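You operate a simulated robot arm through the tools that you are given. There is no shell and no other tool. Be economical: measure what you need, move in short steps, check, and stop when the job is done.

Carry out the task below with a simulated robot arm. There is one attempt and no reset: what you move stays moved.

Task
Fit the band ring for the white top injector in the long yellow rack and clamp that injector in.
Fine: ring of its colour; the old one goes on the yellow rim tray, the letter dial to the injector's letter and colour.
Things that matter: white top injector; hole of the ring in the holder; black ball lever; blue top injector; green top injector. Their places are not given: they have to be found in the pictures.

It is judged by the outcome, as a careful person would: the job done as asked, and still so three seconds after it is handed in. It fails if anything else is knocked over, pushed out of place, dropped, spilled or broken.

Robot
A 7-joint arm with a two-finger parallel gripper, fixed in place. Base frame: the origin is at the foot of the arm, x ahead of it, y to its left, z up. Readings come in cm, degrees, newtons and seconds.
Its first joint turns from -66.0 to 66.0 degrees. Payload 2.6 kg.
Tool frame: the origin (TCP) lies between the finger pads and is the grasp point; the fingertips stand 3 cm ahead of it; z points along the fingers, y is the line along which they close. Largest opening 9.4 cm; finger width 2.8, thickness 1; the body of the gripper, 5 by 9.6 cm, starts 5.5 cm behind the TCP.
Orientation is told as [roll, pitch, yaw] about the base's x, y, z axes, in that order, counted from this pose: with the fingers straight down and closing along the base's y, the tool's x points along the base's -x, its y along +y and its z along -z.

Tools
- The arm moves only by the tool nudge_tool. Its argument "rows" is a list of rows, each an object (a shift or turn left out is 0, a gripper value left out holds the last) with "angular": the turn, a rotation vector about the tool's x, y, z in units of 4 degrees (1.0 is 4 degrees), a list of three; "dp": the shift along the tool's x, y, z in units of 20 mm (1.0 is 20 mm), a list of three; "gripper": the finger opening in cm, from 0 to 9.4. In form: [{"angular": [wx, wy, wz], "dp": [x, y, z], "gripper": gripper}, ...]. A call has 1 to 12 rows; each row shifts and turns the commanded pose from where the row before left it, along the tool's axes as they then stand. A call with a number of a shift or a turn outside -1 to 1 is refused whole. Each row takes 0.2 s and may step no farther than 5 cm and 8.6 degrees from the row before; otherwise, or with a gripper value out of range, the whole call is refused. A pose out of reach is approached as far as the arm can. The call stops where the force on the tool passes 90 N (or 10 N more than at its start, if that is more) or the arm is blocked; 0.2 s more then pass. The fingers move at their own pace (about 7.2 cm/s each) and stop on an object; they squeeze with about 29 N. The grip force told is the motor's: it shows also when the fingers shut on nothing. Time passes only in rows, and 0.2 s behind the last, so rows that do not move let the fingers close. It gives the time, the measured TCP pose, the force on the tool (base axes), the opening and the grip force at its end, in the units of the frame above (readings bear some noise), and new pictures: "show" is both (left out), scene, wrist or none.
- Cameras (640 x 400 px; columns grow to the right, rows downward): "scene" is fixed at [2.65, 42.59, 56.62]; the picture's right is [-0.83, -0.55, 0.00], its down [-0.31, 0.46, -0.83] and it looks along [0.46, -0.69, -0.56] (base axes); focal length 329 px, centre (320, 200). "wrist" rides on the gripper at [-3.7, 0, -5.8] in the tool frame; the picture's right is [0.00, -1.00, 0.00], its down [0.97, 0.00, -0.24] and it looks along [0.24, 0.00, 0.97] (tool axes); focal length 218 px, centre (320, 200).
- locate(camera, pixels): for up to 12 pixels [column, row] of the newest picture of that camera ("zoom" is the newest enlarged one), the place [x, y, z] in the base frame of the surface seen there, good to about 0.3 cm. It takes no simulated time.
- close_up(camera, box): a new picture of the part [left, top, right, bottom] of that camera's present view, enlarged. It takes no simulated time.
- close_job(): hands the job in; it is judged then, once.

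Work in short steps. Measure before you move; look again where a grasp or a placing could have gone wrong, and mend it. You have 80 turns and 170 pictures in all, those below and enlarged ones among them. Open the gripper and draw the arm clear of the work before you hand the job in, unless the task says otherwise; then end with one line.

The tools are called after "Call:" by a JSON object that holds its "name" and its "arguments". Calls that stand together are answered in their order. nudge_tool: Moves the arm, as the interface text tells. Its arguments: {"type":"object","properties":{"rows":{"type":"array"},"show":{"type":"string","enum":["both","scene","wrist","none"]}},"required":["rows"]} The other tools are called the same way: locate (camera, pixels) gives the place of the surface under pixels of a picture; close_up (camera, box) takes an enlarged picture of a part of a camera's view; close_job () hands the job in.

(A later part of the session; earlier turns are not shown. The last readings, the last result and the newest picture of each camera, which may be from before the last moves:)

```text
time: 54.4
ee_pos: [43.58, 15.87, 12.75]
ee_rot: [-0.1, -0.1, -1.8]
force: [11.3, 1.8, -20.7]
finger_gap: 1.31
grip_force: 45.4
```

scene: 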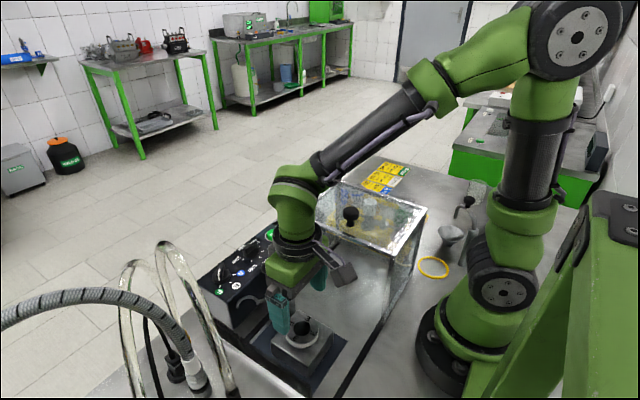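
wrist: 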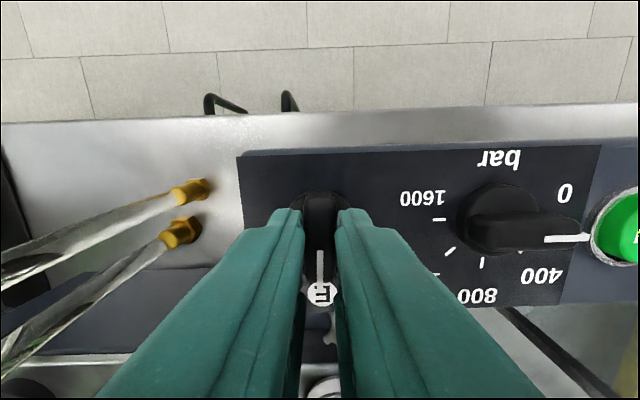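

Pointer now lines up with E. I finish the last 2°, release and rise to verify.

Call:
{"name": "nudge_tool", "arguments": {"rows": [{"angular": [0, 0, -0.45]}, {}, {"gripper": 2.0}, {"gripper": 4.0}, {"gripper": 4.0}, {"dp": [0, 0, -1]}, {"dp": [0, 0, -1]}, {"dp": [0, 0, -1]}]}}

Call:
{"name": "close_up", "arguments": {"camera": "wrist", "box": [240, 120, 440, 280]}}

```text
time: 56.2
ee_pos: [43.56, 15.94, 18.81]
ee_rot: [0.1, -0.1, -0.2]
force: [0.0, 0.1, 0.4]
finger_gap: 3.99
grip_force: 0.0
```

scene: 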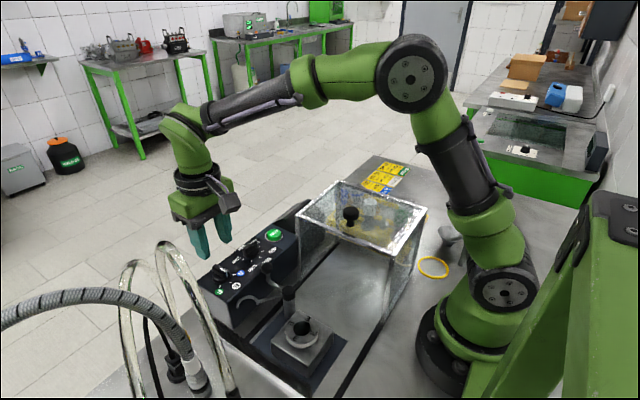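
wrist: 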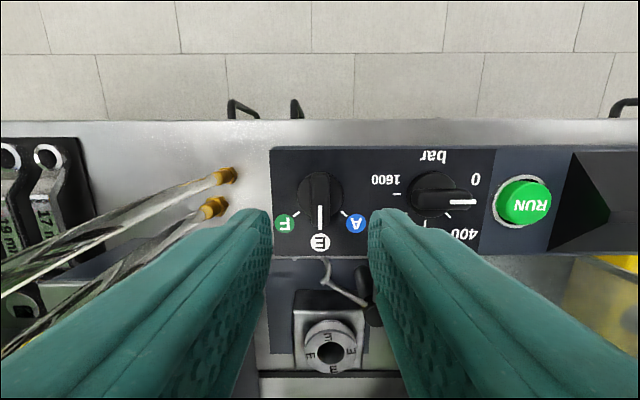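

```text
2.50 times, centred on (340, 200) of wrist
```

zoom: 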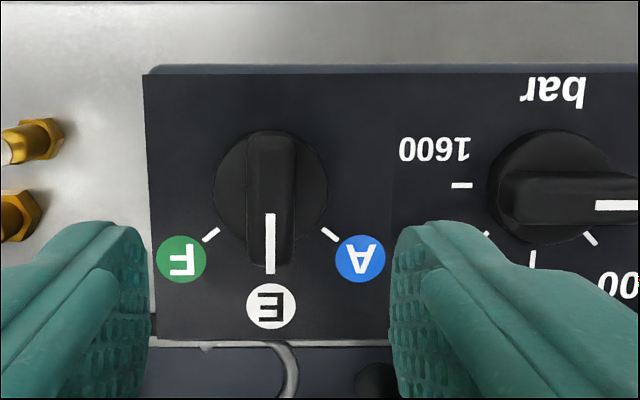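

Dial points at E. Now the injector: I rise, cross over the guard and yaw −90° so the fingers close along x with the camera on the −y side.

Call:
{"name": "nudge_tool", "arguments": {"rows": [{"dp": [0, 0, -1], "gripper": 6.0}, {"dp": [0, 0, -1]}, {"dp": [0.5, -1, -1]}, {"dp": [0.5, -1, -1]}, {"dp": [0.5, -1, -1]}, {"dp": [0.5, -1, 0]}, {"dp": [0.5, -1, 0]}, {"dp": [0.5, -1, 0]}, {"dp": [0.5, -1, 0]}, {"dp": [0.5, -1, 0]}, {"dp": [0.5, -1, 0]}, {"dp": [0.5, -1, 0]}], "show": "none"}}

Call:
{"name": "nudge_tool", "arguments": {"rows": [{"dp": [0.5, -1, 0]}, {"dp": [0.5, -1, 0]}, {"dp": [0.5, -1, 0]}, {"dp": [0.5, -1, 0]}, {"dp": [0.1, -1, 0]}, {"dp": [0, -1, 0]}, {"dp": [0, -1, 0]}, {"dp": [0, -1, 0]}, {"dp": [0, -1, 0]}, {"dp": [0, -1, 0]}], "show": "none"}}

Call:
{"name": "nudge_tool", "arguments": {"rows": [{"angular": [0, 0, 1]}, {"angular": [0, 0, 1]}, {"angular": [0, 0, 1]}, {"angular": [0, 0, 1]}, {"angular": [0, 0, 1]}, {"angular": [0, 0, 1]}, {"angular": [0, 0, 1]}, {"angular": [0, 0, 1]}, {"angular": [0, 0, 1]}, {"angular": [0, 0, 1]}, {"angular": [0, 0, 1]}, {"angular": [0, 0, 1]}], "show": "none"}}

Call:
{"name": "nudge_tool", "arguments": {"rows": [{"angular": [0, 0, 1]}, {"angular": [0, 0, 1]}, {"angular": [0, 0, 1]}, {"angular": [0, 0, 1]}, {"angular": [0, 0, 1]}, {"angular": [0, 0, 1]}, {"angular": [0, 0, 1]}, {"angular": [0, 0, 1]}, {"angular": [0, 0, 1]}, {"angular": [0, 0, 1]}, {"angular": [0, 0, 0.5]}, {}], "show": "both"}}

```text
time: 58.8
ee_pos: [33.31, -4.11, 28.64]
ee_rot: [0.0, 0.0, -0.1]
force: [-0.2, 0.5, 0.7]
finger_gap: 6.02
grip_force: 0.1
```

```text
time: 61.0
ee_pos: [29.0, -24.01, 28.98]
ee_rot: [-0.1, 0.0, -0.2]
force: [0.0, 0.1, 0.6]
finger_gap: 6.01
grip_force: 0.1
```

```text
time: 63.6
ee_pos: [29.17, -24.03, 28.83]
ee_rot: [0.0, 0.1, -48.3]
force: [0.1, -0.5, 0.1]
finger_gap: 5.98
grip_force: 0.0
```

```text
time: 66.2
ee_pos: [29.09, -24.09, 28.75]
ee_rot: [0.1, 0.0, -90.2]
force: [-0.8, -0.1, 0.0]
finger_gap: 5.99
grip_force: 0.0
```

scene: 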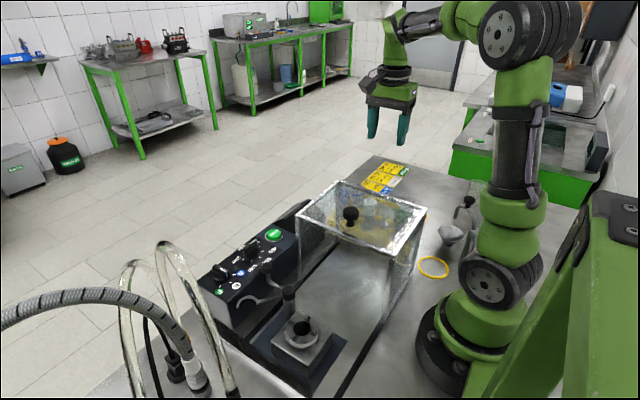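
wrist: 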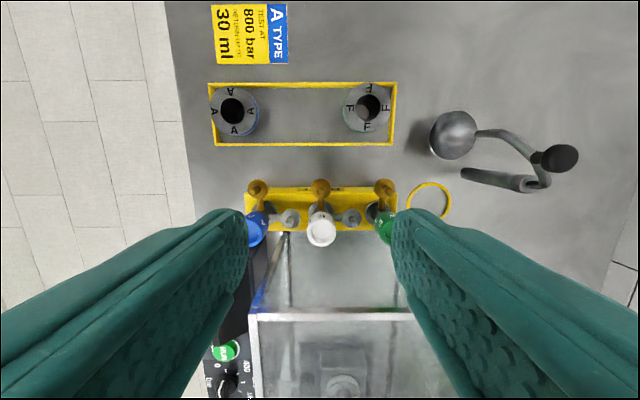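

Call:
{"name": "close_up", "arguments": {"camera": "wrist", "box": [230, 160, 410, 270]}}

Call:
{"name": "locate", "arguments": {"camera": "wrist", "pixels": [[321, 230], [320, 187], [351, 215], [351, 219], [333, 215], [310, 232], [332, 232], [257, 187], [290, 216], [384, 186], [300, 205], [345, 318]]}}

```text
3.56 times, centred on (320, 215) of wrist
```

zoom: 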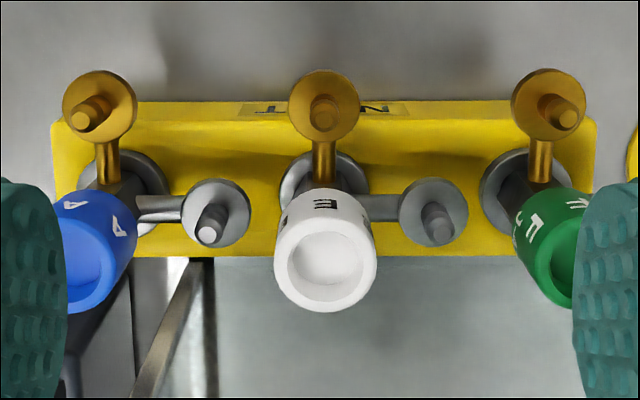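

```text
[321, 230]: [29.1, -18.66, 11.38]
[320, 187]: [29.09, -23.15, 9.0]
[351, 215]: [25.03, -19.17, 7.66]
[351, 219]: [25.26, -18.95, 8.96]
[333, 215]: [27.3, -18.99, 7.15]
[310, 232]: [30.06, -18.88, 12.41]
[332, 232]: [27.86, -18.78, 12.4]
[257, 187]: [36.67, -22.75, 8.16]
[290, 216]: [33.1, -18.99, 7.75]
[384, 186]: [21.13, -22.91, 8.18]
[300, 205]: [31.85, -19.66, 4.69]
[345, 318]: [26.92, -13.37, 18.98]
```

White cap centre ≈(29.0,−18.8), top z≈12.4, branches below z≈9. I move over it with 4.8 cm opening and stop with tips just above the cap.

Call:
{"name": "nudge_tool", "arguments": {"rows": [{"dp": [1, 0, 0], "gripper": 4.8}, {"dp": [1, 0, 0]}, {"dp": [0.63, -0.05, 0]}, {"dp": [0, 0, 1]}, {"dp": [0, 0, 1]}, {"dp": [0, 0, 1]}, {"dp": [0, 0, 1]}, {"dp": [0, 0, 1]}, {}], "show": "both"}}

Call:
{"name": "locate", "arguments": {"camera": "wrist", "pixels": [[320, 200], [320, 215], [310, 210], [330, 210]]}}

```text
time: 68.2
ee_pos: [29.16, -18.75, 18.87]
ee_rot: [0.0, 0.0, -90.3]
force: [0.4, -0.3, -0.3]
finger_gap: 4.78
grip_force: 0.0
```

scene: 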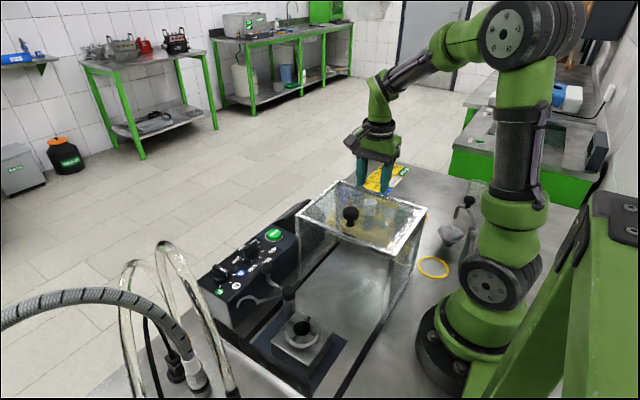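
wrist: 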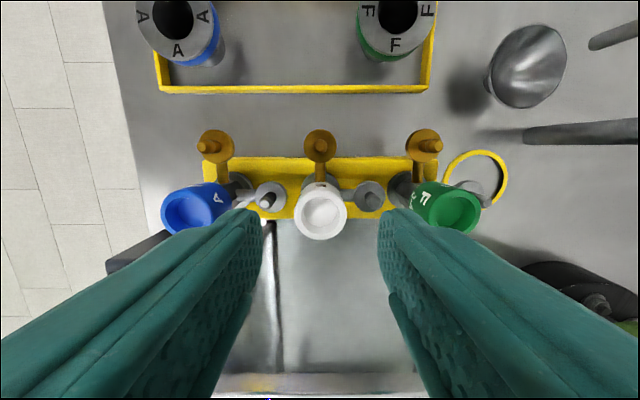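

```text
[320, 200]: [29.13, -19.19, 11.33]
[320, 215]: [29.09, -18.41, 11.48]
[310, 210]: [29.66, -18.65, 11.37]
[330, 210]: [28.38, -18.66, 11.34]
```

Cap is centred at column 320, row 213 as expected. I descend to z≈12.8 and grip.

Call:
{"name": "nudge_tool", "arguments": {"rows": [{"dp": [0.03, 0, 1]}, {"dp": [0, 0, 1]}, {"dp": [0, 0, 0.7]}, {"dp": [0, 0, 0.3]}, {}], "show": "wrist"}}

```text
time: 69.4
ee_pos: [28.84, -18.69, 12.81]
ee_rot: [0.0, 0.1, -90.2]
force: [0.2, 0.6, 0.7]
finger_gap: 4.76
grip_force: 0.0
```

wrist: 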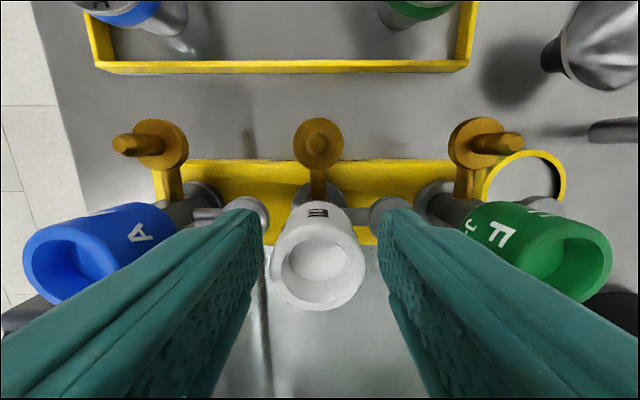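

No contact; the cap sits between the fingers. I close and lift a bit.

Call:
{"name": "nudge_tool", "arguments": {"rows": [{"gripper": 3.4}, {"gripper": 2.5}, {"gripper": 2.0}, {"gripper": 2.0}, {"dp": [0, 0, -0.3]}, {"dp": [0, 0, -0.7]}, {}], "show": "wrist"}}

```text
time: 71.0
ee_pos: [28.95, -18.79, 14.88]
ee_rot: [0.0, 0.0, -90.2]
force: [0.4, 0.0, -1.9]
finger_gap: 3.15
grip_force: 29.1
```

wrist: 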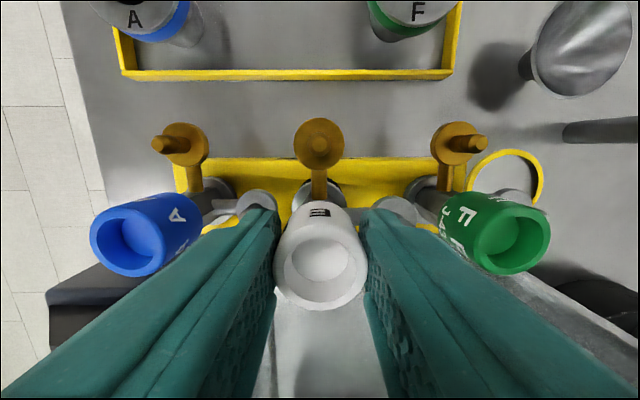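

Lifted cleanly (gap 3.15). I raise to z≈36.

Call:
{"name": "nudge_tool", "arguments": {"rows": [{"dp": [0, 0, -1]}, {"dp": [0, 0, -1]}, {"dp": [0, 0, -1]}, {"dp": [0, 0, -1]}, {"dp": [0, 0, -1]}, {"dp": [0, 0, -1]}, {"dp": [0, 0, -1]}, {"dp": [0, 0, -1]}, {"dp": [0, 0, -1]}, {"dp": [0, 0, -1]}, {"dp": [0, 0, -0.6]}, {}], "show": "both"}}

Call:
{"name": "close_up", "arguments": {"camera": "scene", "box": [300, 60, 460, 220]}}

```text
time: 73.6
ee_pos: [29.01, -18.76, 36.01]
ee_rot: [0.1, 0.0, -90.3]
force: [0.2, 0.4, -3.2]
finger_gap: 3.2
grip_force: 29.2
```

scene: 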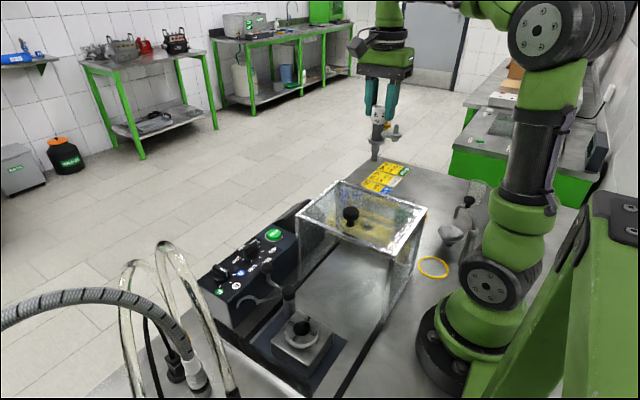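
wrist: 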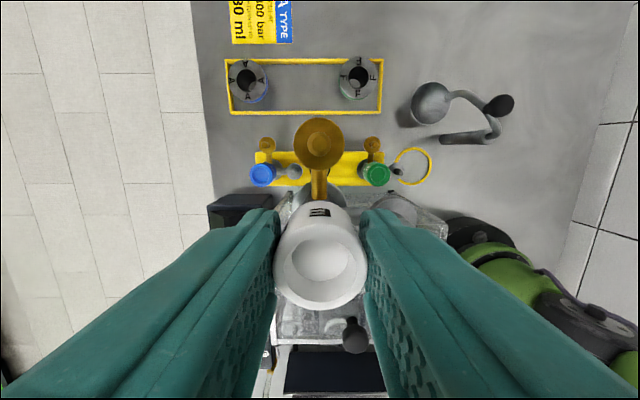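

```text
2.50 times, centred on (380, 140) of scene
```

zoom: 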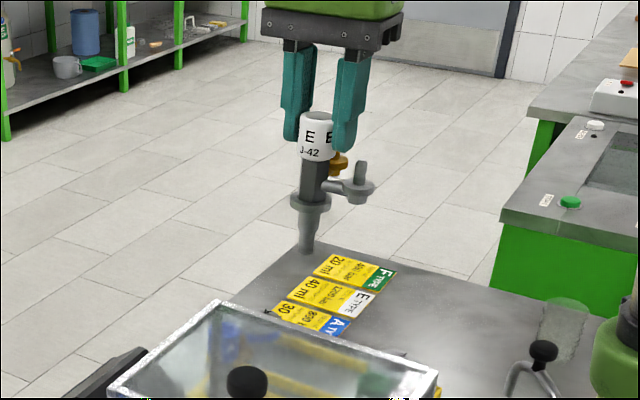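

Call:
{"name": "locate", "arguments": {"camera": "zoom", "pixels": [[306, 248], [311, 205], [308, 225], [312, 180], [317, 155], [360, 188], [298, 200], [328, 202], [318, 140]]}}

```text
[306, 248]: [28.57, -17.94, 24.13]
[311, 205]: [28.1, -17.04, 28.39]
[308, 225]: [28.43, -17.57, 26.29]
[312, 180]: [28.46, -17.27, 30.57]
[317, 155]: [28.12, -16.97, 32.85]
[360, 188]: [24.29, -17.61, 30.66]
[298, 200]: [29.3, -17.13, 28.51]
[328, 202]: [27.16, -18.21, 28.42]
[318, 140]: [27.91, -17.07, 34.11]
```

Collar is ~7–8 cm below the TCP, tip ~12 below. I cross over the guard at x≈33, clear of its knob, to the holder.

Call:
{"name": "nudge_tool", "arguments": {"rows": [{"dp": [0.5, 1, 0]}, {"dp": [1, 1, 0]}, {"dp": [1, 0, 0]}, {"dp": [1, 0, 0]}, {"dp": [1, 0, 0]}, {"dp": [1, 0, 0]}, {"dp": [1, 0, 0]}, {"dp": [1, 0, 0]}, {"dp": [1, 0, 0]}, {"dp": [1, 0, 0]}, {"dp": [1, 0, 0]}, {"dp": [1, 0, 0]}], "show": "none"}}

Call:
{"name": "nudge_tool", "arguments": {"rows": [{"dp": [1, -0.4, 0]}, {"dp": [1, -1, 0]}, {"dp": [1, -1, 0]}, {"dp": [1, -1, 0]}, {"dp": [1, -0.5, 0]}, {"dp": [0.3, 0, 1]}, {"dp": [0, 0, 1]}, {"dp": [0, 0, 1]}, {"dp": [0, 0, 1]}, {"dp": [0, 0, 1]}, {}], "show": "both"}}

Call:
{"name": "nudge_tool", "arguments": {"rows": [{}], "show": "none"}}

Call:
{"name": "close_up", "arguments": {"camera": "scene", "box": [200, 180, 380, 390]}}

```text
time: 76.2
ee_pos: [33.13, 4.19, 35.84]
ee_rot: [0.1, 0.1, -90.4]
force: [0.3, -0.6, -3.0]
finger_gap: 3.15
grip_force: 29.3
```

```text
time: 78.6
ee_pos: [25.26, 14.67, 25.86]
ee_rot: [0.0, 0.0, -90.2]
force: [0.1, -0.6, -3.1]
finger_gap: 3.17
grip_force: 29.1
```

scene: 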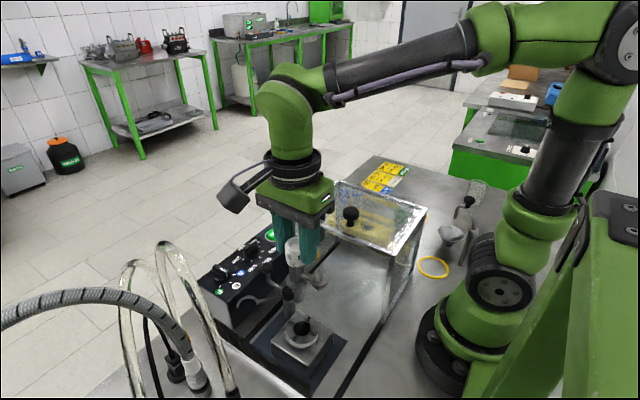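
wrist: 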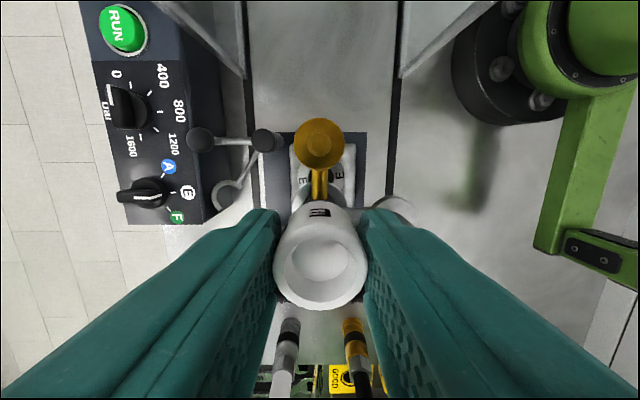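

```text
time: 79.0
ee_pos: [25.26, 14.84, 25.83]
ee_rot: [0.0, 0.0, -90.2]
force: [0.4, -0.3, -2.4]
finger_gap: 3.18
grip_force: 29.2
```

```text
1.90 times, centred on (290, 285) of scene
```

zoom: 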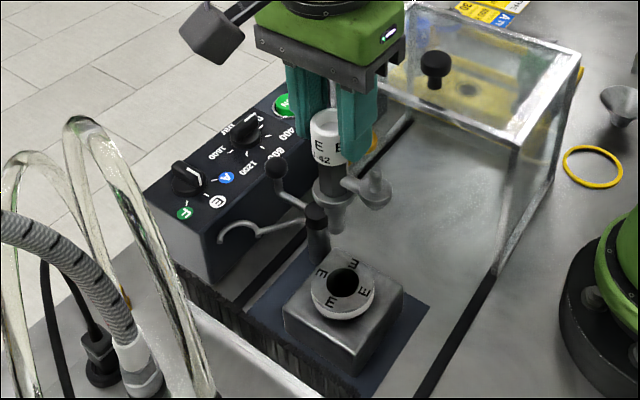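

I measure the ring's rim and hole and the injector's nozzle position in the zoomed scene.

Call:
{"name": "locate", "arguments": {"camera": "zoom", "pixels": [[314, 283], [370, 295], [350, 256], [336, 310], [326, 285], [358, 283], [344, 270], [340, 295], [336, 225], [330, 225], [342, 222]]}}

Call:
{"name": "close_up", "arguments": {"camera": "scene", "box": [270, 260, 340, 370]}}

```text
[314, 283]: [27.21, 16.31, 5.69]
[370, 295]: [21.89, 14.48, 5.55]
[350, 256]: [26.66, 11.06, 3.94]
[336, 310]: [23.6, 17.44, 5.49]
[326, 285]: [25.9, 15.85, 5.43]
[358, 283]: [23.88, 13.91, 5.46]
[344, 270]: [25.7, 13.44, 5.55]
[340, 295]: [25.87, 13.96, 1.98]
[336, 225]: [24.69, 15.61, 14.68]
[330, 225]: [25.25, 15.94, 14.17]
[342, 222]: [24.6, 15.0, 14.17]
```

```text
3.64 times, centred on (305, 315) of scene
```

zoom: 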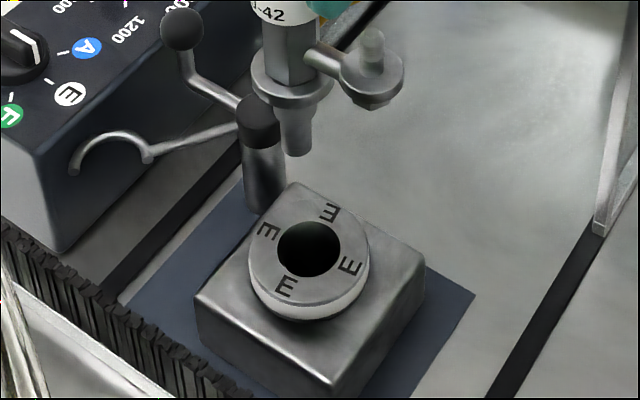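

Hole Ø≈3.0, nozzle Ø≈1.2–1.9, collar Ø≈3.7. I lower until the tip is just above the ring and check alignment.

Call:
{"name": "nudge_tool", "arguments": {"rows": [{"dp": [0, -0.06, 1]}, {"dp": [0, 0, 1]}, {"dp": [0, 0, 1]}, {"dp": [0, 0, 0.5]}, {}], "show": "both"}}

Call:
{"name": "close_up", "arguments": {"camera": "scene", "box": [270, 260, 340, 370]}}

Call:
{"name": "close_up", "arguments": {"camera": "wrist", "box": [250, 100, 390, 240]}}

```text
time: 80.2
ee_pos: [25.21, 14.76, 18.86]
ee_rot: [-0.1, 0.1, -90.2]
force: [0.0, 0.9, -3.3]
finger_gap: 3.18
grip_force: 28.8
```

scene: 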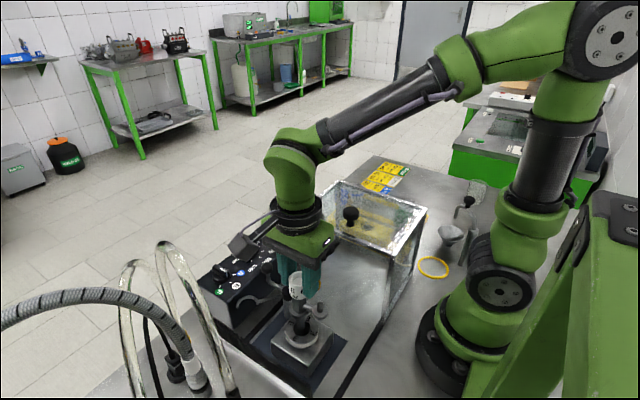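
wrist: 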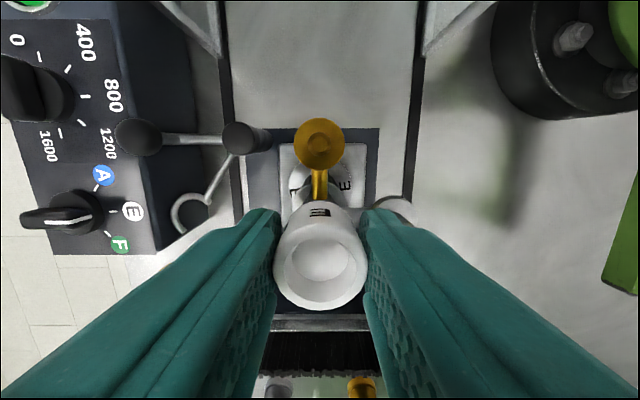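

```text
3.64 times, centred on (305, 315) of scene
```

zoom: 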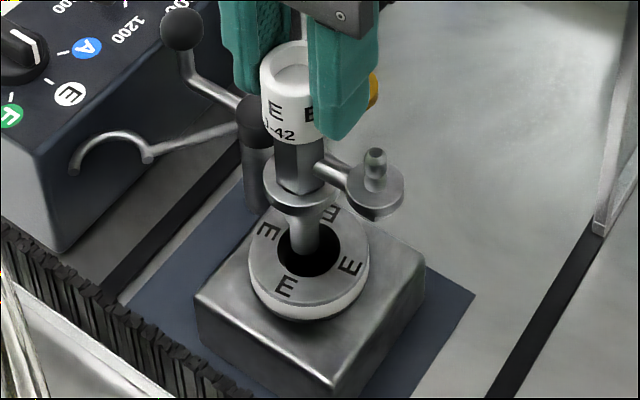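

```text
2.86 times, centred on (320, 170) of wrist
```

zoom: 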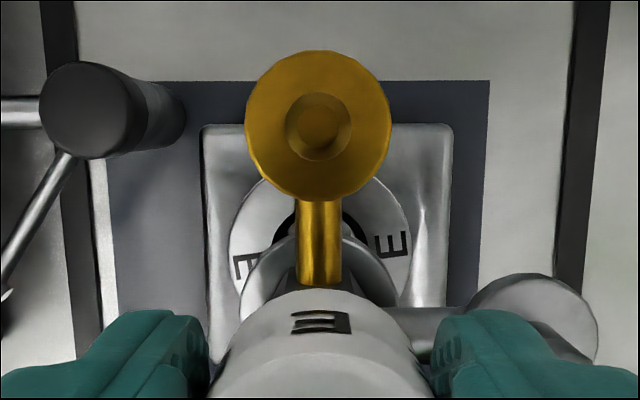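

Call:
{"name": "locate", "arguments": {"camera": "scene", "pixels": [[300.5, 325], [300.5, 328.5], [300.5, 320], [297, 320], [304, 320], [302, 338], [293, 325], [318, 325]]}}

Call:
{"name": "locate", "arguments": {"camera": "wrist", "pixels": [[291, 176], [351, 176], [279, 150], [367, 150], [300, 165], [343, 165]]}}

```text
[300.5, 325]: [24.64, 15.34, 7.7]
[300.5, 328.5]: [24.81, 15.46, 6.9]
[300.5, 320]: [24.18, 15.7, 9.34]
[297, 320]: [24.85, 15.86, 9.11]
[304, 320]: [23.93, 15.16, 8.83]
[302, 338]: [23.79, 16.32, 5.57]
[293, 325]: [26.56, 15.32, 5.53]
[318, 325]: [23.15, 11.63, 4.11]
```

```text
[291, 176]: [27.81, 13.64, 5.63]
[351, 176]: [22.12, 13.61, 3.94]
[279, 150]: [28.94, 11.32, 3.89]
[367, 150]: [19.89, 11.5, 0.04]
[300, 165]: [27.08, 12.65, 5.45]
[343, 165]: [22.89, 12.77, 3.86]
```

Nozzle axis ≈(25.0,15.0), hole ≈(25.0,14.8): within clearance. I nudge −0.15 in y and lower into the ring.

Call:
{"name": "nudge_tool", "arguments": {"rows": [{"dp": [-0.075, -0.04, 0]}, {"dp": [0, 0, 0.4]}, {"dp": [0, 0, 0.4]}, {"dp": [0, 0, 0.4]}, {"dp": [0, 0, 0.4]}, {"dp": [0, 0, 0.3]}, {}], "show": "scene"}}

Call:
{"name": "close_up", "arguments": {"camera": "scene", "box": [270, 260, 340, 370]}}

```text
time: 81.8
ee_pos: [25.17, 14.66, 15.13]
ee_rot: [0.0, 0.0, -90.2]
force: [-0.6, 0.3, -2.6]
finger_gap: 3.15
grip_force: 28.7
```

scene: 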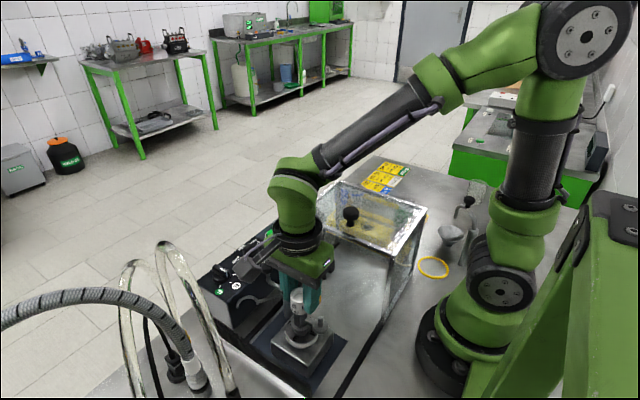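

```text
3.64 times, centred on (305, 315) of scene
```

zoom: 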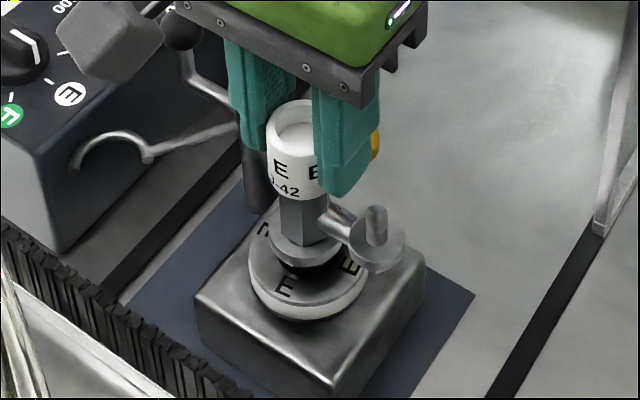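

Collar is just above the ring, nicely over the hole. I go on in small steps.

Call:
{"name": "nudge_tool", "arguments": {"rows": [{"dp": [0, 0, 0.2]}, {"dp": [0, 0, 0.15]}, {"dp": [0, 0, 0.1]}, {}], "show": "none"}}

Call:
{"name": "nudge_tool", "arguments": {"rows": [{"dp": [0, 0, 0.08]}, {}], "show": "none"}}

Call:
{"name": "nudge_tool", "arguments": {"rows": [{"dp": [0, 0, 0.06]}, {}], "show": "scene"}}

Call:
{"name": "close_up", "arguments": {"camera": "scene", "box": [270, 260, 340, 370]}}

```text
time: 82.8
ee_pos: [25.18, 14.77, 14.17]
ee_rot: [0.0, 0.0, -90.2]
force: [-0.5, -0.7, -2.6]
finger_gap: 3.16
grip_force: 28.9
```

```text
time: 83.4
ee_pos: [25.08, 14.73, 14.09]
ee_rot: [0.1, 0.0, -90.2]
force: [-0.2, 0.3, -2.7]
finger_gap: 3.15
grip_force: 28.6
```

```text
time: 84.0
ee_pos: [25.09, 14.91, 13.92]
ee_rot: [0.0, 0.1, -90.2]
force: [-0.9, -0.7, -2.8]
finger_gap: 3.17
grip_force: 29.2
```

scene: 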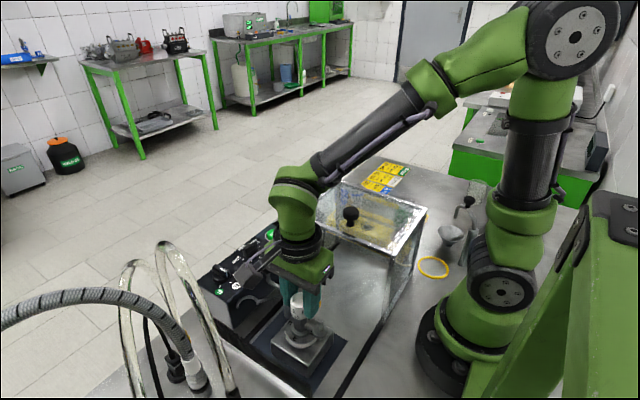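

```text
3.64 times, centred on (305, 315) of scene
```

zoom: 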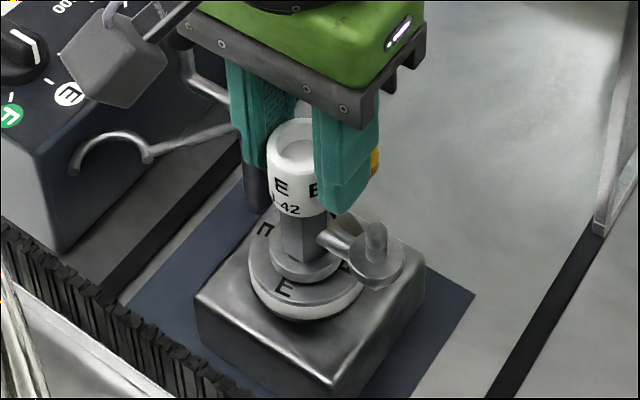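

Call:
{"name": "nudge_tool", "arguments": {"rows": [{"dp": [0, 0, 0.06]}, {}], "show": "none"}}

Call:
{"name": "nudge_tool", "arguments": {"rows": [{"dp": [0, 0, 0.05]}, {}], "show": "none"}}

```text
time: 84.6
ee_pos: [25.11, 14.86, 13.77]
ee_rot: [0.0, -0.1, -90.2]
force: [-0.3, 0.2, -1.6]
finger_gap: 3.17
grip_force: 29.0
```

```text
time: 85.2
ee_pos: [25.2, 14.78, 13.82]
ee_rot: [0.0, 0.0, -90.2]
force: [0.1, 1.1, -3.1]
finger_gap: 3.15
grip_force: 29.5
```

No contact yet; I continue with small steps.

Call:
{"name": "nudge_tool", "arguments": {"rows": [{"dp": [0, 0, 0.05]}, {}], "show": "none"}}

Call:
{"name": "nudge_tool", "arguments": {"rows": [{"dp": [0, 0, 0.05]}, {}], "show": "none"}}

Call:
{"name": "nudge_tool", "arguments": {"rows": [{"dp": [0, 0, 0.05]}, {}], "show": "none"}}

```text
time: 85.8
ee_pos: [25.09, 14.71, 13.89]
ee_rot: [0.2, 0.0, -90.2]
force: [-8.2, -9.3, 30.0]
finger_gap: 3.16
grip_force: 29.0
```

```text
time: 86.4
ee_pos: [25.22, 14.69, 13.82]
ee_rot: [0.1, 0.1, -90.4]
force: [-15.3, -15.1, 65.7]
finger_gap: 3.17
grip_force: 29.4
```

```text
time: 87.0
ee_pos: [25.13, 14.72, 13.33]
ee_rot: [-0.2, 0.1, -90.1]
force: [1.4, 1.5, 2.4]
finger_gap: 3.18
grip_force: 29.5
```

Force rose to 66 N then fell – it either seated or slipped. I look.

Call:
{"name": "close_up", "arguments": {"camera": "scene", "box": [270, 260, 340, 370]}}

Call:
{"name": "close_up", "arguments": {"camera": "wrist", "box": [220, 60, 420, 260]}}

```text
3.64 times, centred on (305, 315) of scene
```

zoom: 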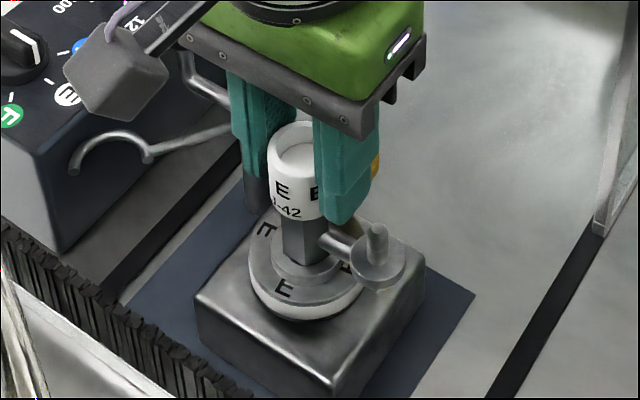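

```text
2.00 times, centred on (320, 160) of wrist
```

zoom: 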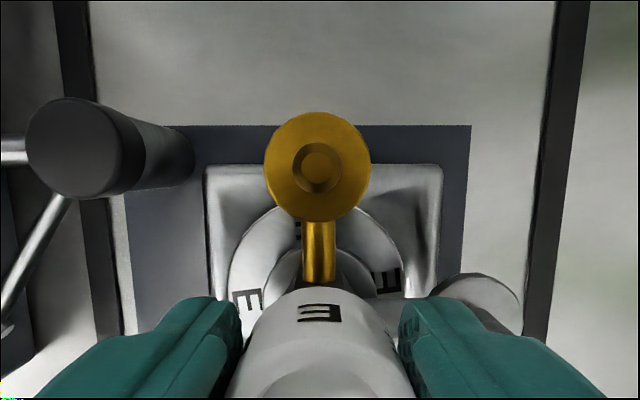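

The collar seems to have dropped in (nozzle slid past an edge). I probe a little further for firm contact.

Call:
{"name": "nudge_tool", "arguments": {"rows": [{"dp": [0, 0, 0.04]}, {}], "show": "none"}}

Call:
{"name": "nudge_tool", "arguments": {"rows": [{"dp": [0, 0, 0.04]}, {}], "show": "none"}}

Call:
{"name": "nudge_tool", "arguments": {"rows": [{"dp": [0, 0, 0.04]}, {}], "show": "none"}}

```text
time: 87.6
ee_pos: [25.31, 14.85, 13.35]
ee_rot: [-0.2, 0.0, -90.3]
force: [-2.7, 1.5, 4.6]
finger_gap: 3.17
grip_force: 29.1
```

```text
time: 88.2
ee_pos: [25.22, 14.66, 13.37]
ee_rot: [0.0, 0.0, -90.3]
force: [-7.2, -1.3, 18.0]
finger_gap: 3.19
grip_force: 29.2
```

```text
time: 88.8
ee_pos: [25.22, 14.68, 13.35]
ee_rot: [0.1, -0.1, -90.1]
force: [-11.0, -1.8, 28.8]
finger_gap: 3.15
grip_force: 29.0
```

Firm contact at z≈13.35. I ease off, release, and rise.

Call:
{"name": "nudge_tool", "arguments": {"rows": [{"dp": [0, 0, -0.06]}, {"gripper": 3.4}, {"gripper": 4.4}, {"gripper": 4.8}, {}, {"dp": [0, 0, -0.5]}, {"dp": [0, 0, -1]}, {"dp": [0, 0, -1]}, {"dp": [0, 0, -1]}], "show": "both"}}

Call:
{"name": "close_up", "arguments": {"camera": "scene", "box": [230, 220, 350, 370]}}

Call:
{"name": "close_up", "arguments": {"camera": "wrist", "box": [160, 80, 420, 280]}}

```text
time: 90.8
ee_pos: [25.19, 14.86, 20.42]
ee_rot: [0.0, -0.1, -90.2]
force: [-0.8, -0.5, 0.1]
finger_gap: 4.81
grip_force: 0.0
```

scene: 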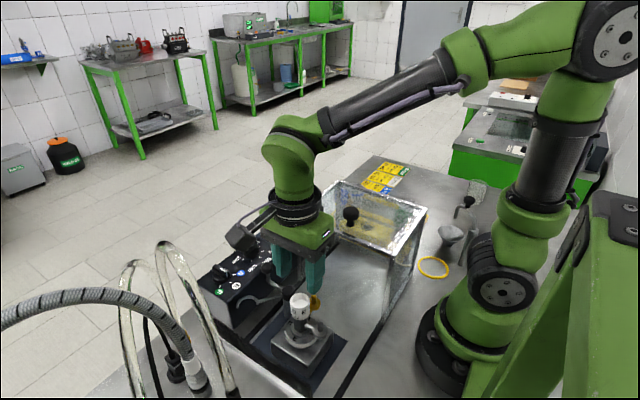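
wrist: 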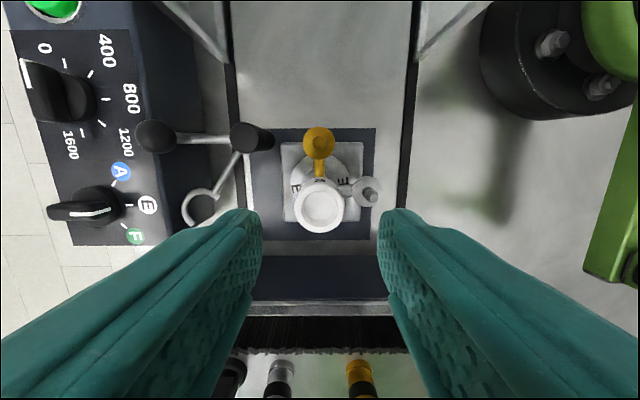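

```text
2.67 times, centred on (290, 295) of scene
```

zoom: 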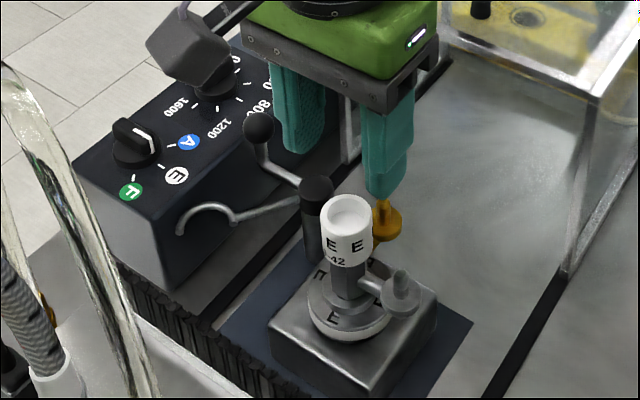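

```text
2.00 times, centred on (290, 180) of wrist
```

zoom: 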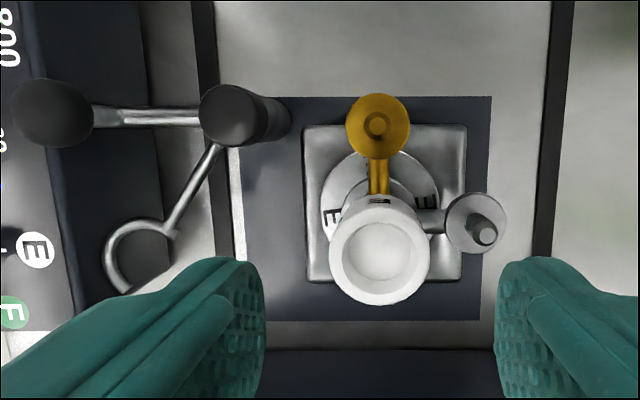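

The injector stands upright in the ring. Now the lever: I measure ball, post and fork.

Call:
{"name": "locate", "arguments": {"camera": "wrist", "pixels": [[155, 136], [136, 136], [175, 136], [155, 119], [155, 152], [246, 137], [232, 137], [245, 124], [228, 168], [199, 193], [183, 207], [192, 224]]}}

Call:
{"name": "locate", "arguments": {"camera": "zoom", "pixels": [[377, 245], [345, 260], [410, 260], [376, 203], [475, 230], [378, 120], [335, 215], [380, 300]]}}

```text
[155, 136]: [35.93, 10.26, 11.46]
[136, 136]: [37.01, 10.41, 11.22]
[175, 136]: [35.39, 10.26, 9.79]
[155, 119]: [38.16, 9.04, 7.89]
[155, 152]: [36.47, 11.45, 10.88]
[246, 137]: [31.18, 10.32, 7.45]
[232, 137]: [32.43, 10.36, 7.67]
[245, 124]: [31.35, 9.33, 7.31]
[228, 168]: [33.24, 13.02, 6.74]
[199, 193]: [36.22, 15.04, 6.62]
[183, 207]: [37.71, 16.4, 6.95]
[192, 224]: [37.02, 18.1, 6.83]
```

```text
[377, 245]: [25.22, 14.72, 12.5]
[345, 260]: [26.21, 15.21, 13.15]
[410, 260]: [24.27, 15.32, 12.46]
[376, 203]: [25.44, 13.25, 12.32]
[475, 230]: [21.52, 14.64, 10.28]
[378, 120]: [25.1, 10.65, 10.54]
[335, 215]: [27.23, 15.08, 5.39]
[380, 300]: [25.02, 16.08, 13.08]
```

Post axis ≈(31.5,10.4), ball ≈(36.2,10.3, z 10.4, r 1.1), hook centre at 54°, injector at 145°: the lever must turn ≈+91°. I yaw the tool back to 0 and go above the ball.

Call:
{"name": "nudge_tool", "arguments": {"rows": [{"angular": [0, 0, -1]}, {"angular": [0, 0, -1]}, {"angular": [0, 0, -1]}, {"angular": [0, 0, -1]}, {"angular": [0, 0, -1]}, {"angular": [0, 0, -1]}, {"angular": [0, 0, -1]}, {"angular": [0, 0, -1]}, {"angular": [0, 0, -1]}, {"angular": [0, 0, -1]}, {"angular": [0, 0, -1]}, {"angular": [0, 0, -1]}], "show": "none"}}

Call:
{"name": "nudge_tool", "arguments": {"rows": [{"angular": [0, 0, -1]}, {"angular": [0, 0, -1]}, {"angular": [0, 0, -1]}, {"angular": [0, 0, -1]}, {"angular": [0, 0, -1]}, {"angular": [0, 0, -1]}, {"angular": [0, 0, -1]}, {"angular": [0, 0, -1]}, {"angular": [0, 0, -1]}, {"angular": [0, 0, -1]}, {"angular": [0, 0, -0.55]}, {"dp": [-1, -0.4, 0]}], "show": "none"}}

Call:
{"name": "nudge_tool", "arguments": {"rows": [{"dp": [-1, -0.4, 0]}, {"dp": [-1, -0.4, 0]}, {"dp": [-1, -0.4, 0]}, {"dp": [-1, -0.4, 0]}, {"dp": [-0.5, -0.3, 0]}, {}], "show": "wrist"}}

```text
time: 93.4
ee_pos: [25.17, 14.65, 20.31]
ee_rot: [0.0, 0.0, -42.1]
force: [-1.0, -0.2, 0.6]
finger_gap: 4.79
grip_force: 0.0
```

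```text
time: 96.0
ee_pos: [27.37, 13.9, 20.24]
ee_rot: [0.0, 0.0, 0.1]
force: [0.2, -0.2, -0.2]
finger_gap: 4.8
grip_force: 0.1
```

```text
time: 97.4
ee_pos: [36.2, 10.22, 20.35]
ee_rot: [0.0, 0.1, 0.0]
force: [-0.4, 0.2, -0.1]
finger_gap: 4.83
grip_force: 0.0
```

wrist: 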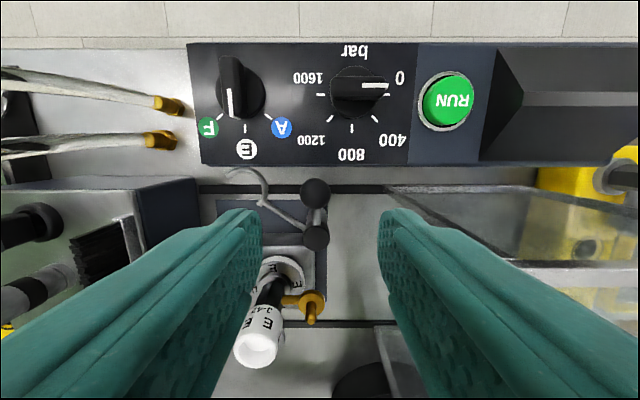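

Ball appears at (315,192), i.e. offset (+0.35 x, +0.4 y). I correct, descend to z≈12 and close on the ball with fingers along y.

Call:
{"name": "nudge_tool", "arguments": {"rows": [{"dp": [-0.17, 0.2, 1]}, {"dp": [0, 0, 1]}, {"dp": [0, 0, 1]}, {"dp": [0, 0, 0.7]}, {"dp": [0, 0, 0.45]}, {}], "show": "wrist"}}

```text
time: 98.8
ee_pos: [36.57, 10.44, 11.95]
ee_rot: [0.0, -0.1, 0.1]
force: [0.3, -0.9, 0.1]
finger_gap: 4.79
grip_force: 0.0
```

wrist: 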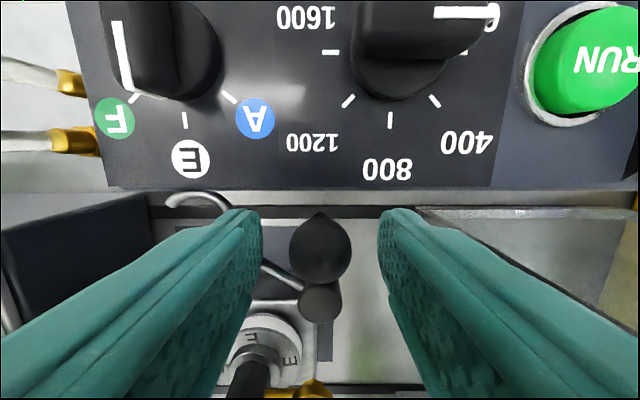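

Ball is centred between the fingers. I close on it and start turning the lever along its arc (r≈5 cm), 40° first.

Call:
{"name": "nudge_tool", "arguments": {"rows": [{"gripper": 2.5}, {"gripper": 1.0}, {"gripper": 1.0}, {}], "show": "none"}}

Call:
{"name": "nudge_tool", "arguments": {"rows": [{"dp": [0.006, 0.1745, 0], "angular": [0, 0, -1]}, {"dp": [0.006, 0.1745, 0], "angular": [0, 0, -1]}, {"dp": [0.006, 0.1745, 0], "angular": [0, 0, -1]}, {"dp": [0.006, 0.1745, 0], "angular": [0, 0, -1]}, {"dp": [0.006, 0.1745, 0], "angular": [0, 0, -1]}, {}], "show": "both"}}

```text
time: 99.8
ee_pos: [36.38, 10.47, 11.92]
ee_rot: [0.0, 0.1, -0.1]
force: [2.3, 0.3, -2.6]
finger_gap: 2.21
grip_force: 44.8
```

```text
time: 101.2
ee_pos: [36.16, 12.21, 11.99]
ee_rot: [-0.1, 0.1, 20.0]
force: [-6.1, -9.7, 6.4]
finger_gap: 2.21
grip_force: 45.6
```

scene: 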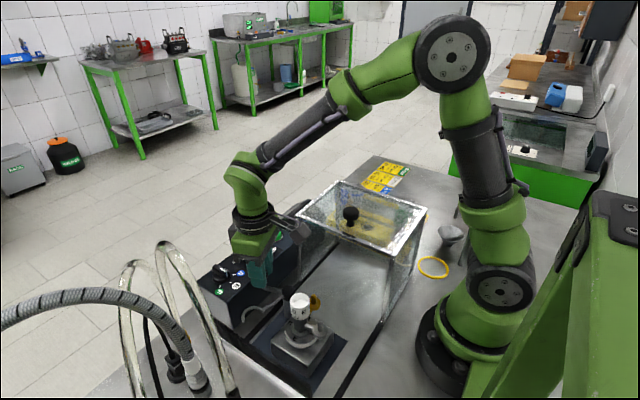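
wrist: 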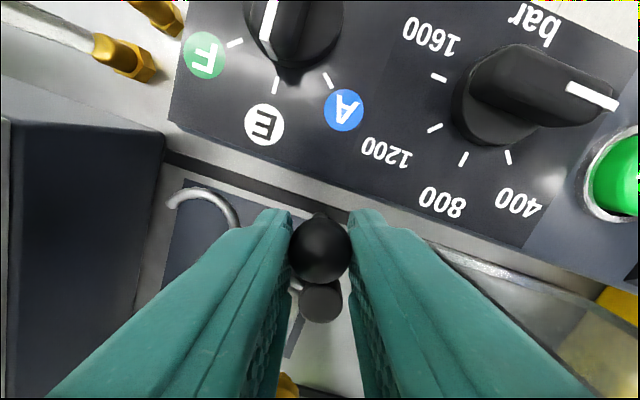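

The lever follows smoothly. I continue another 44°.

Call:
{"name": "nudge_tool", "arguments": {"rows": [{"dp": [0.006, 0.1745, 0], "angular": [0, 0, -1]}, {"dp": [0.006, 0.1745, 0], "angular": [0, 0, -1]}, {"dp": [0.006, 0.1745, 0], "angular": [0, 0, -1]}, {"dp": [0.006, 0.1745, 0], "angular": [0, 0, -1]}, {"dp": [0.006, 0.1745, 0], "angular": [0, 0, -1]}, {"dp": [0.006, 0.1745, 0], "angular": [0, 0, -1]}, {"dp": [0.006, 0.1745, 0], "angular": [0, 0, -1]}, {"dp": [0.006, 0.1745, 0], "angular": [0, 0, -1]}, {"dp": [0.006, 0.1745, 0], "angular": [0, 0, -1]}, {"dp": [0.006, 0.1745, 0], "angular": [0, 0, -1]}, {"dp": [0.006, 0.1745, 0], "angular": [0, 0, -1]}, {}], "show": "both"}}

Call:
{"name": "close_up", "arguments": {"camera": "scene", "box": [230, 220, 350, 370]}}

```text
time: 103.8
ee_pos: [33.69, 14.96, 11.96]
ee_rot: [0.0, 0.2, 64.1]
force: [-8.5, -10.1, -5.1]
finger_gap: 2.23
grip_force: 44.8
```

scene: 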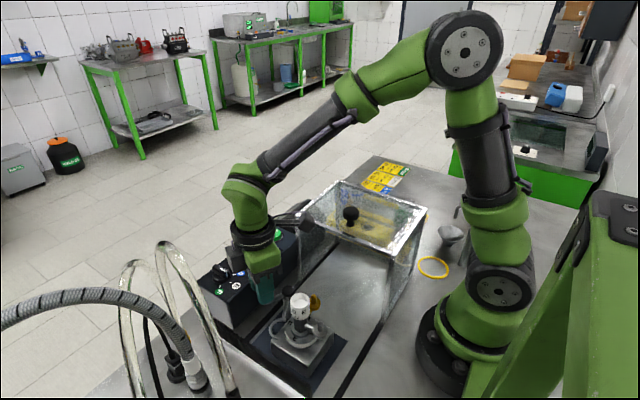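
wrist: 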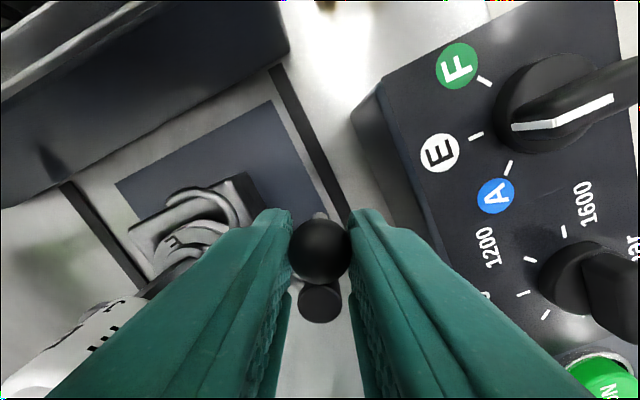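

```text
2.67 times, centred on (290, 295) of scene
```

zoom: 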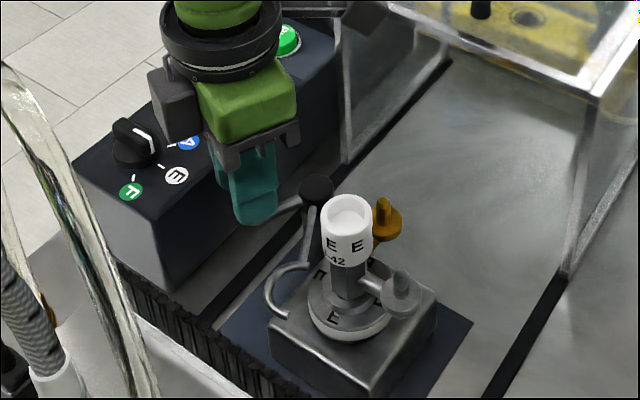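

The hook is approaching the injector at the right height. I go on 16° and look.

Call:
{"name": "nudge_tool", "arguments": {"rows": [{"dp": [0.006, 0.1745, 0], "angular": [0, 0, -1]}, {"dp": [0.006, 0.1745, 0], "angular": [0, 0, -1]}, {"dp": [0.006, 0.1745, 0], "angular": [0, 0, -1]}, {"dp": [0.006, 0.1745, 0], "angular": [0, 0, -1]}, {}], "show": "both"}}

Call:
{"name": "close_up", "arguments": {"camera": "scene", "box": [260, 260, 350, 370]}}

```text
time: 105.0
ee_pos: [32.33, 15.48, 12.0]
ee_rot: [0.0, 0.1, 80.1]
force: [3.8, -11.8, -24.6]
finger_gap: 2.24
grip_force: 45.4
```

scene: 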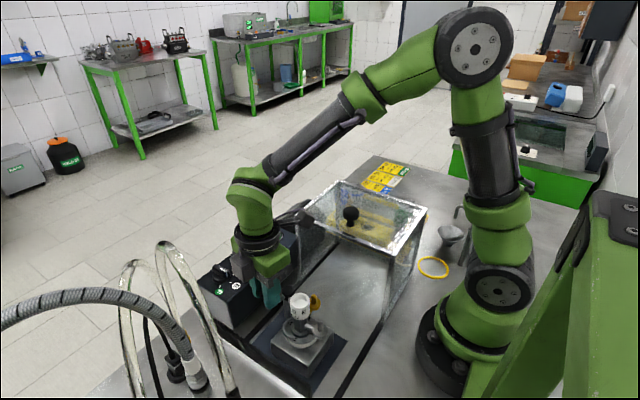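
wrist: 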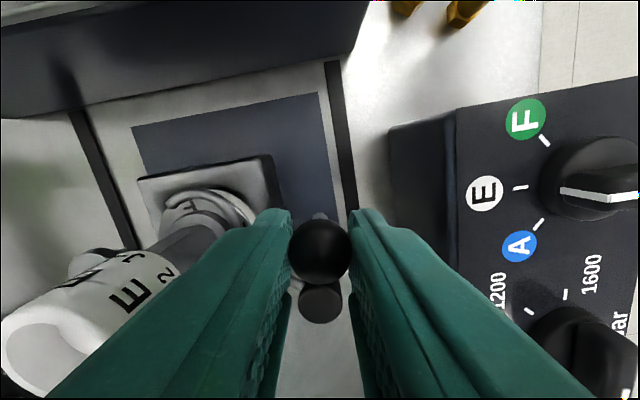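

```text
3.64 times, centred on (305, 315) of scene
```

zoom: 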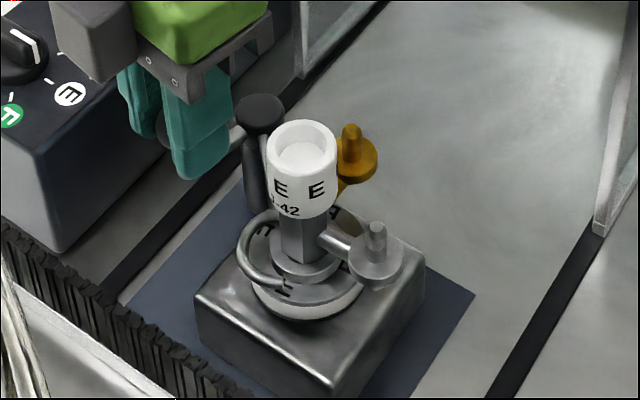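

The hook is around the collar region, ~10° to go. I continue in two small steps.

Call:
{"name": "nudge_tool", "arguments": {"rows": [{"dp": [0.006, 0.1745, 0], "angular": [0, 0, -1]}, {"dp": [0.003, 0.087, 0], "angular": [0, 0, -0.5]}, {}], "show": "none"}}

Call:
{"name": "nudge_tool", "arguments": {"rows": [{"dp": [0.003, 0.087, 0], "angular": [0, 0, -0.5]}, {"dp": [0.003, 0.087, 0], "angular": [0, 0, -0.5]}, {}], "show": "both"}}

Call:
{"name": "close_up", "arguments": {"camera": "scene", "box": [260, 260, 350, 370]}}

```text
time: 105.8
ee_pos: [31.86, 15.51, 11.97]
ee_rot: [0.0, 0.1, 86.0]
force: [-0.9, -16.8, -13.8]
finger_gap: 2.24
grip_force: 44.8
```

```text
time: 106.6
ee_pos: [31.46, 15.6, 12.02]
ee_rot: [0.0, 0.0, 89.9]
force: [1.3, -12.6, -20.4]
finger_gap: 2.22
grip_force: 44.8
```

scene: 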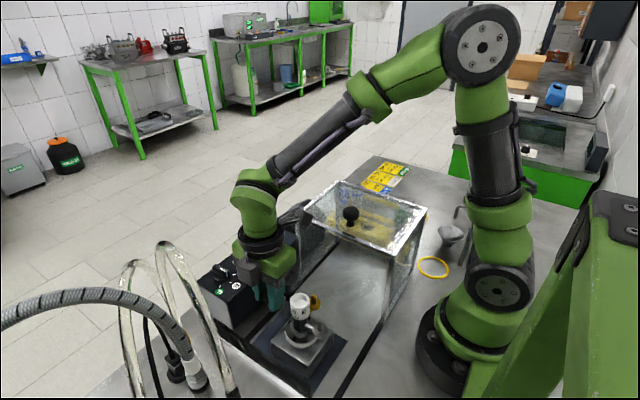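
wrist: 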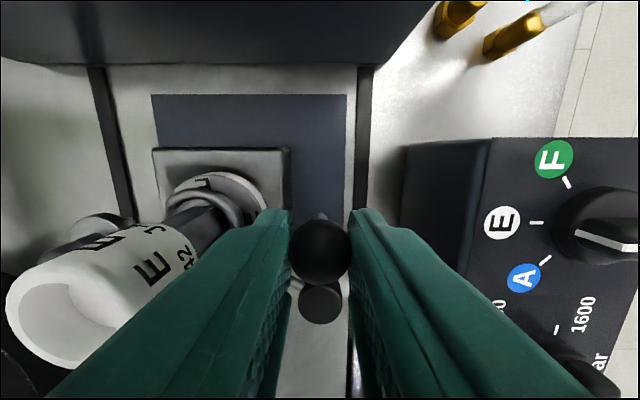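

```text
3.64 times, centred on (305, 315) of scene
```

zoom: 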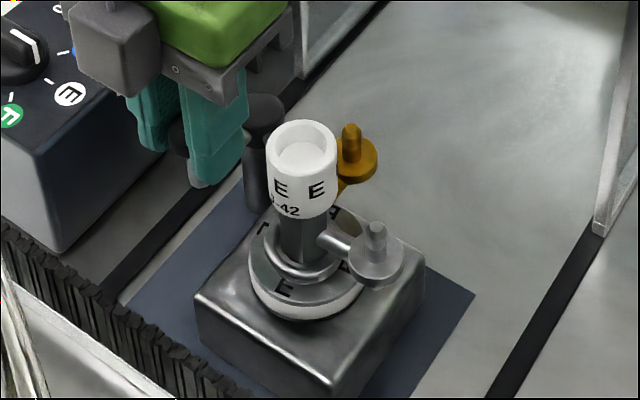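

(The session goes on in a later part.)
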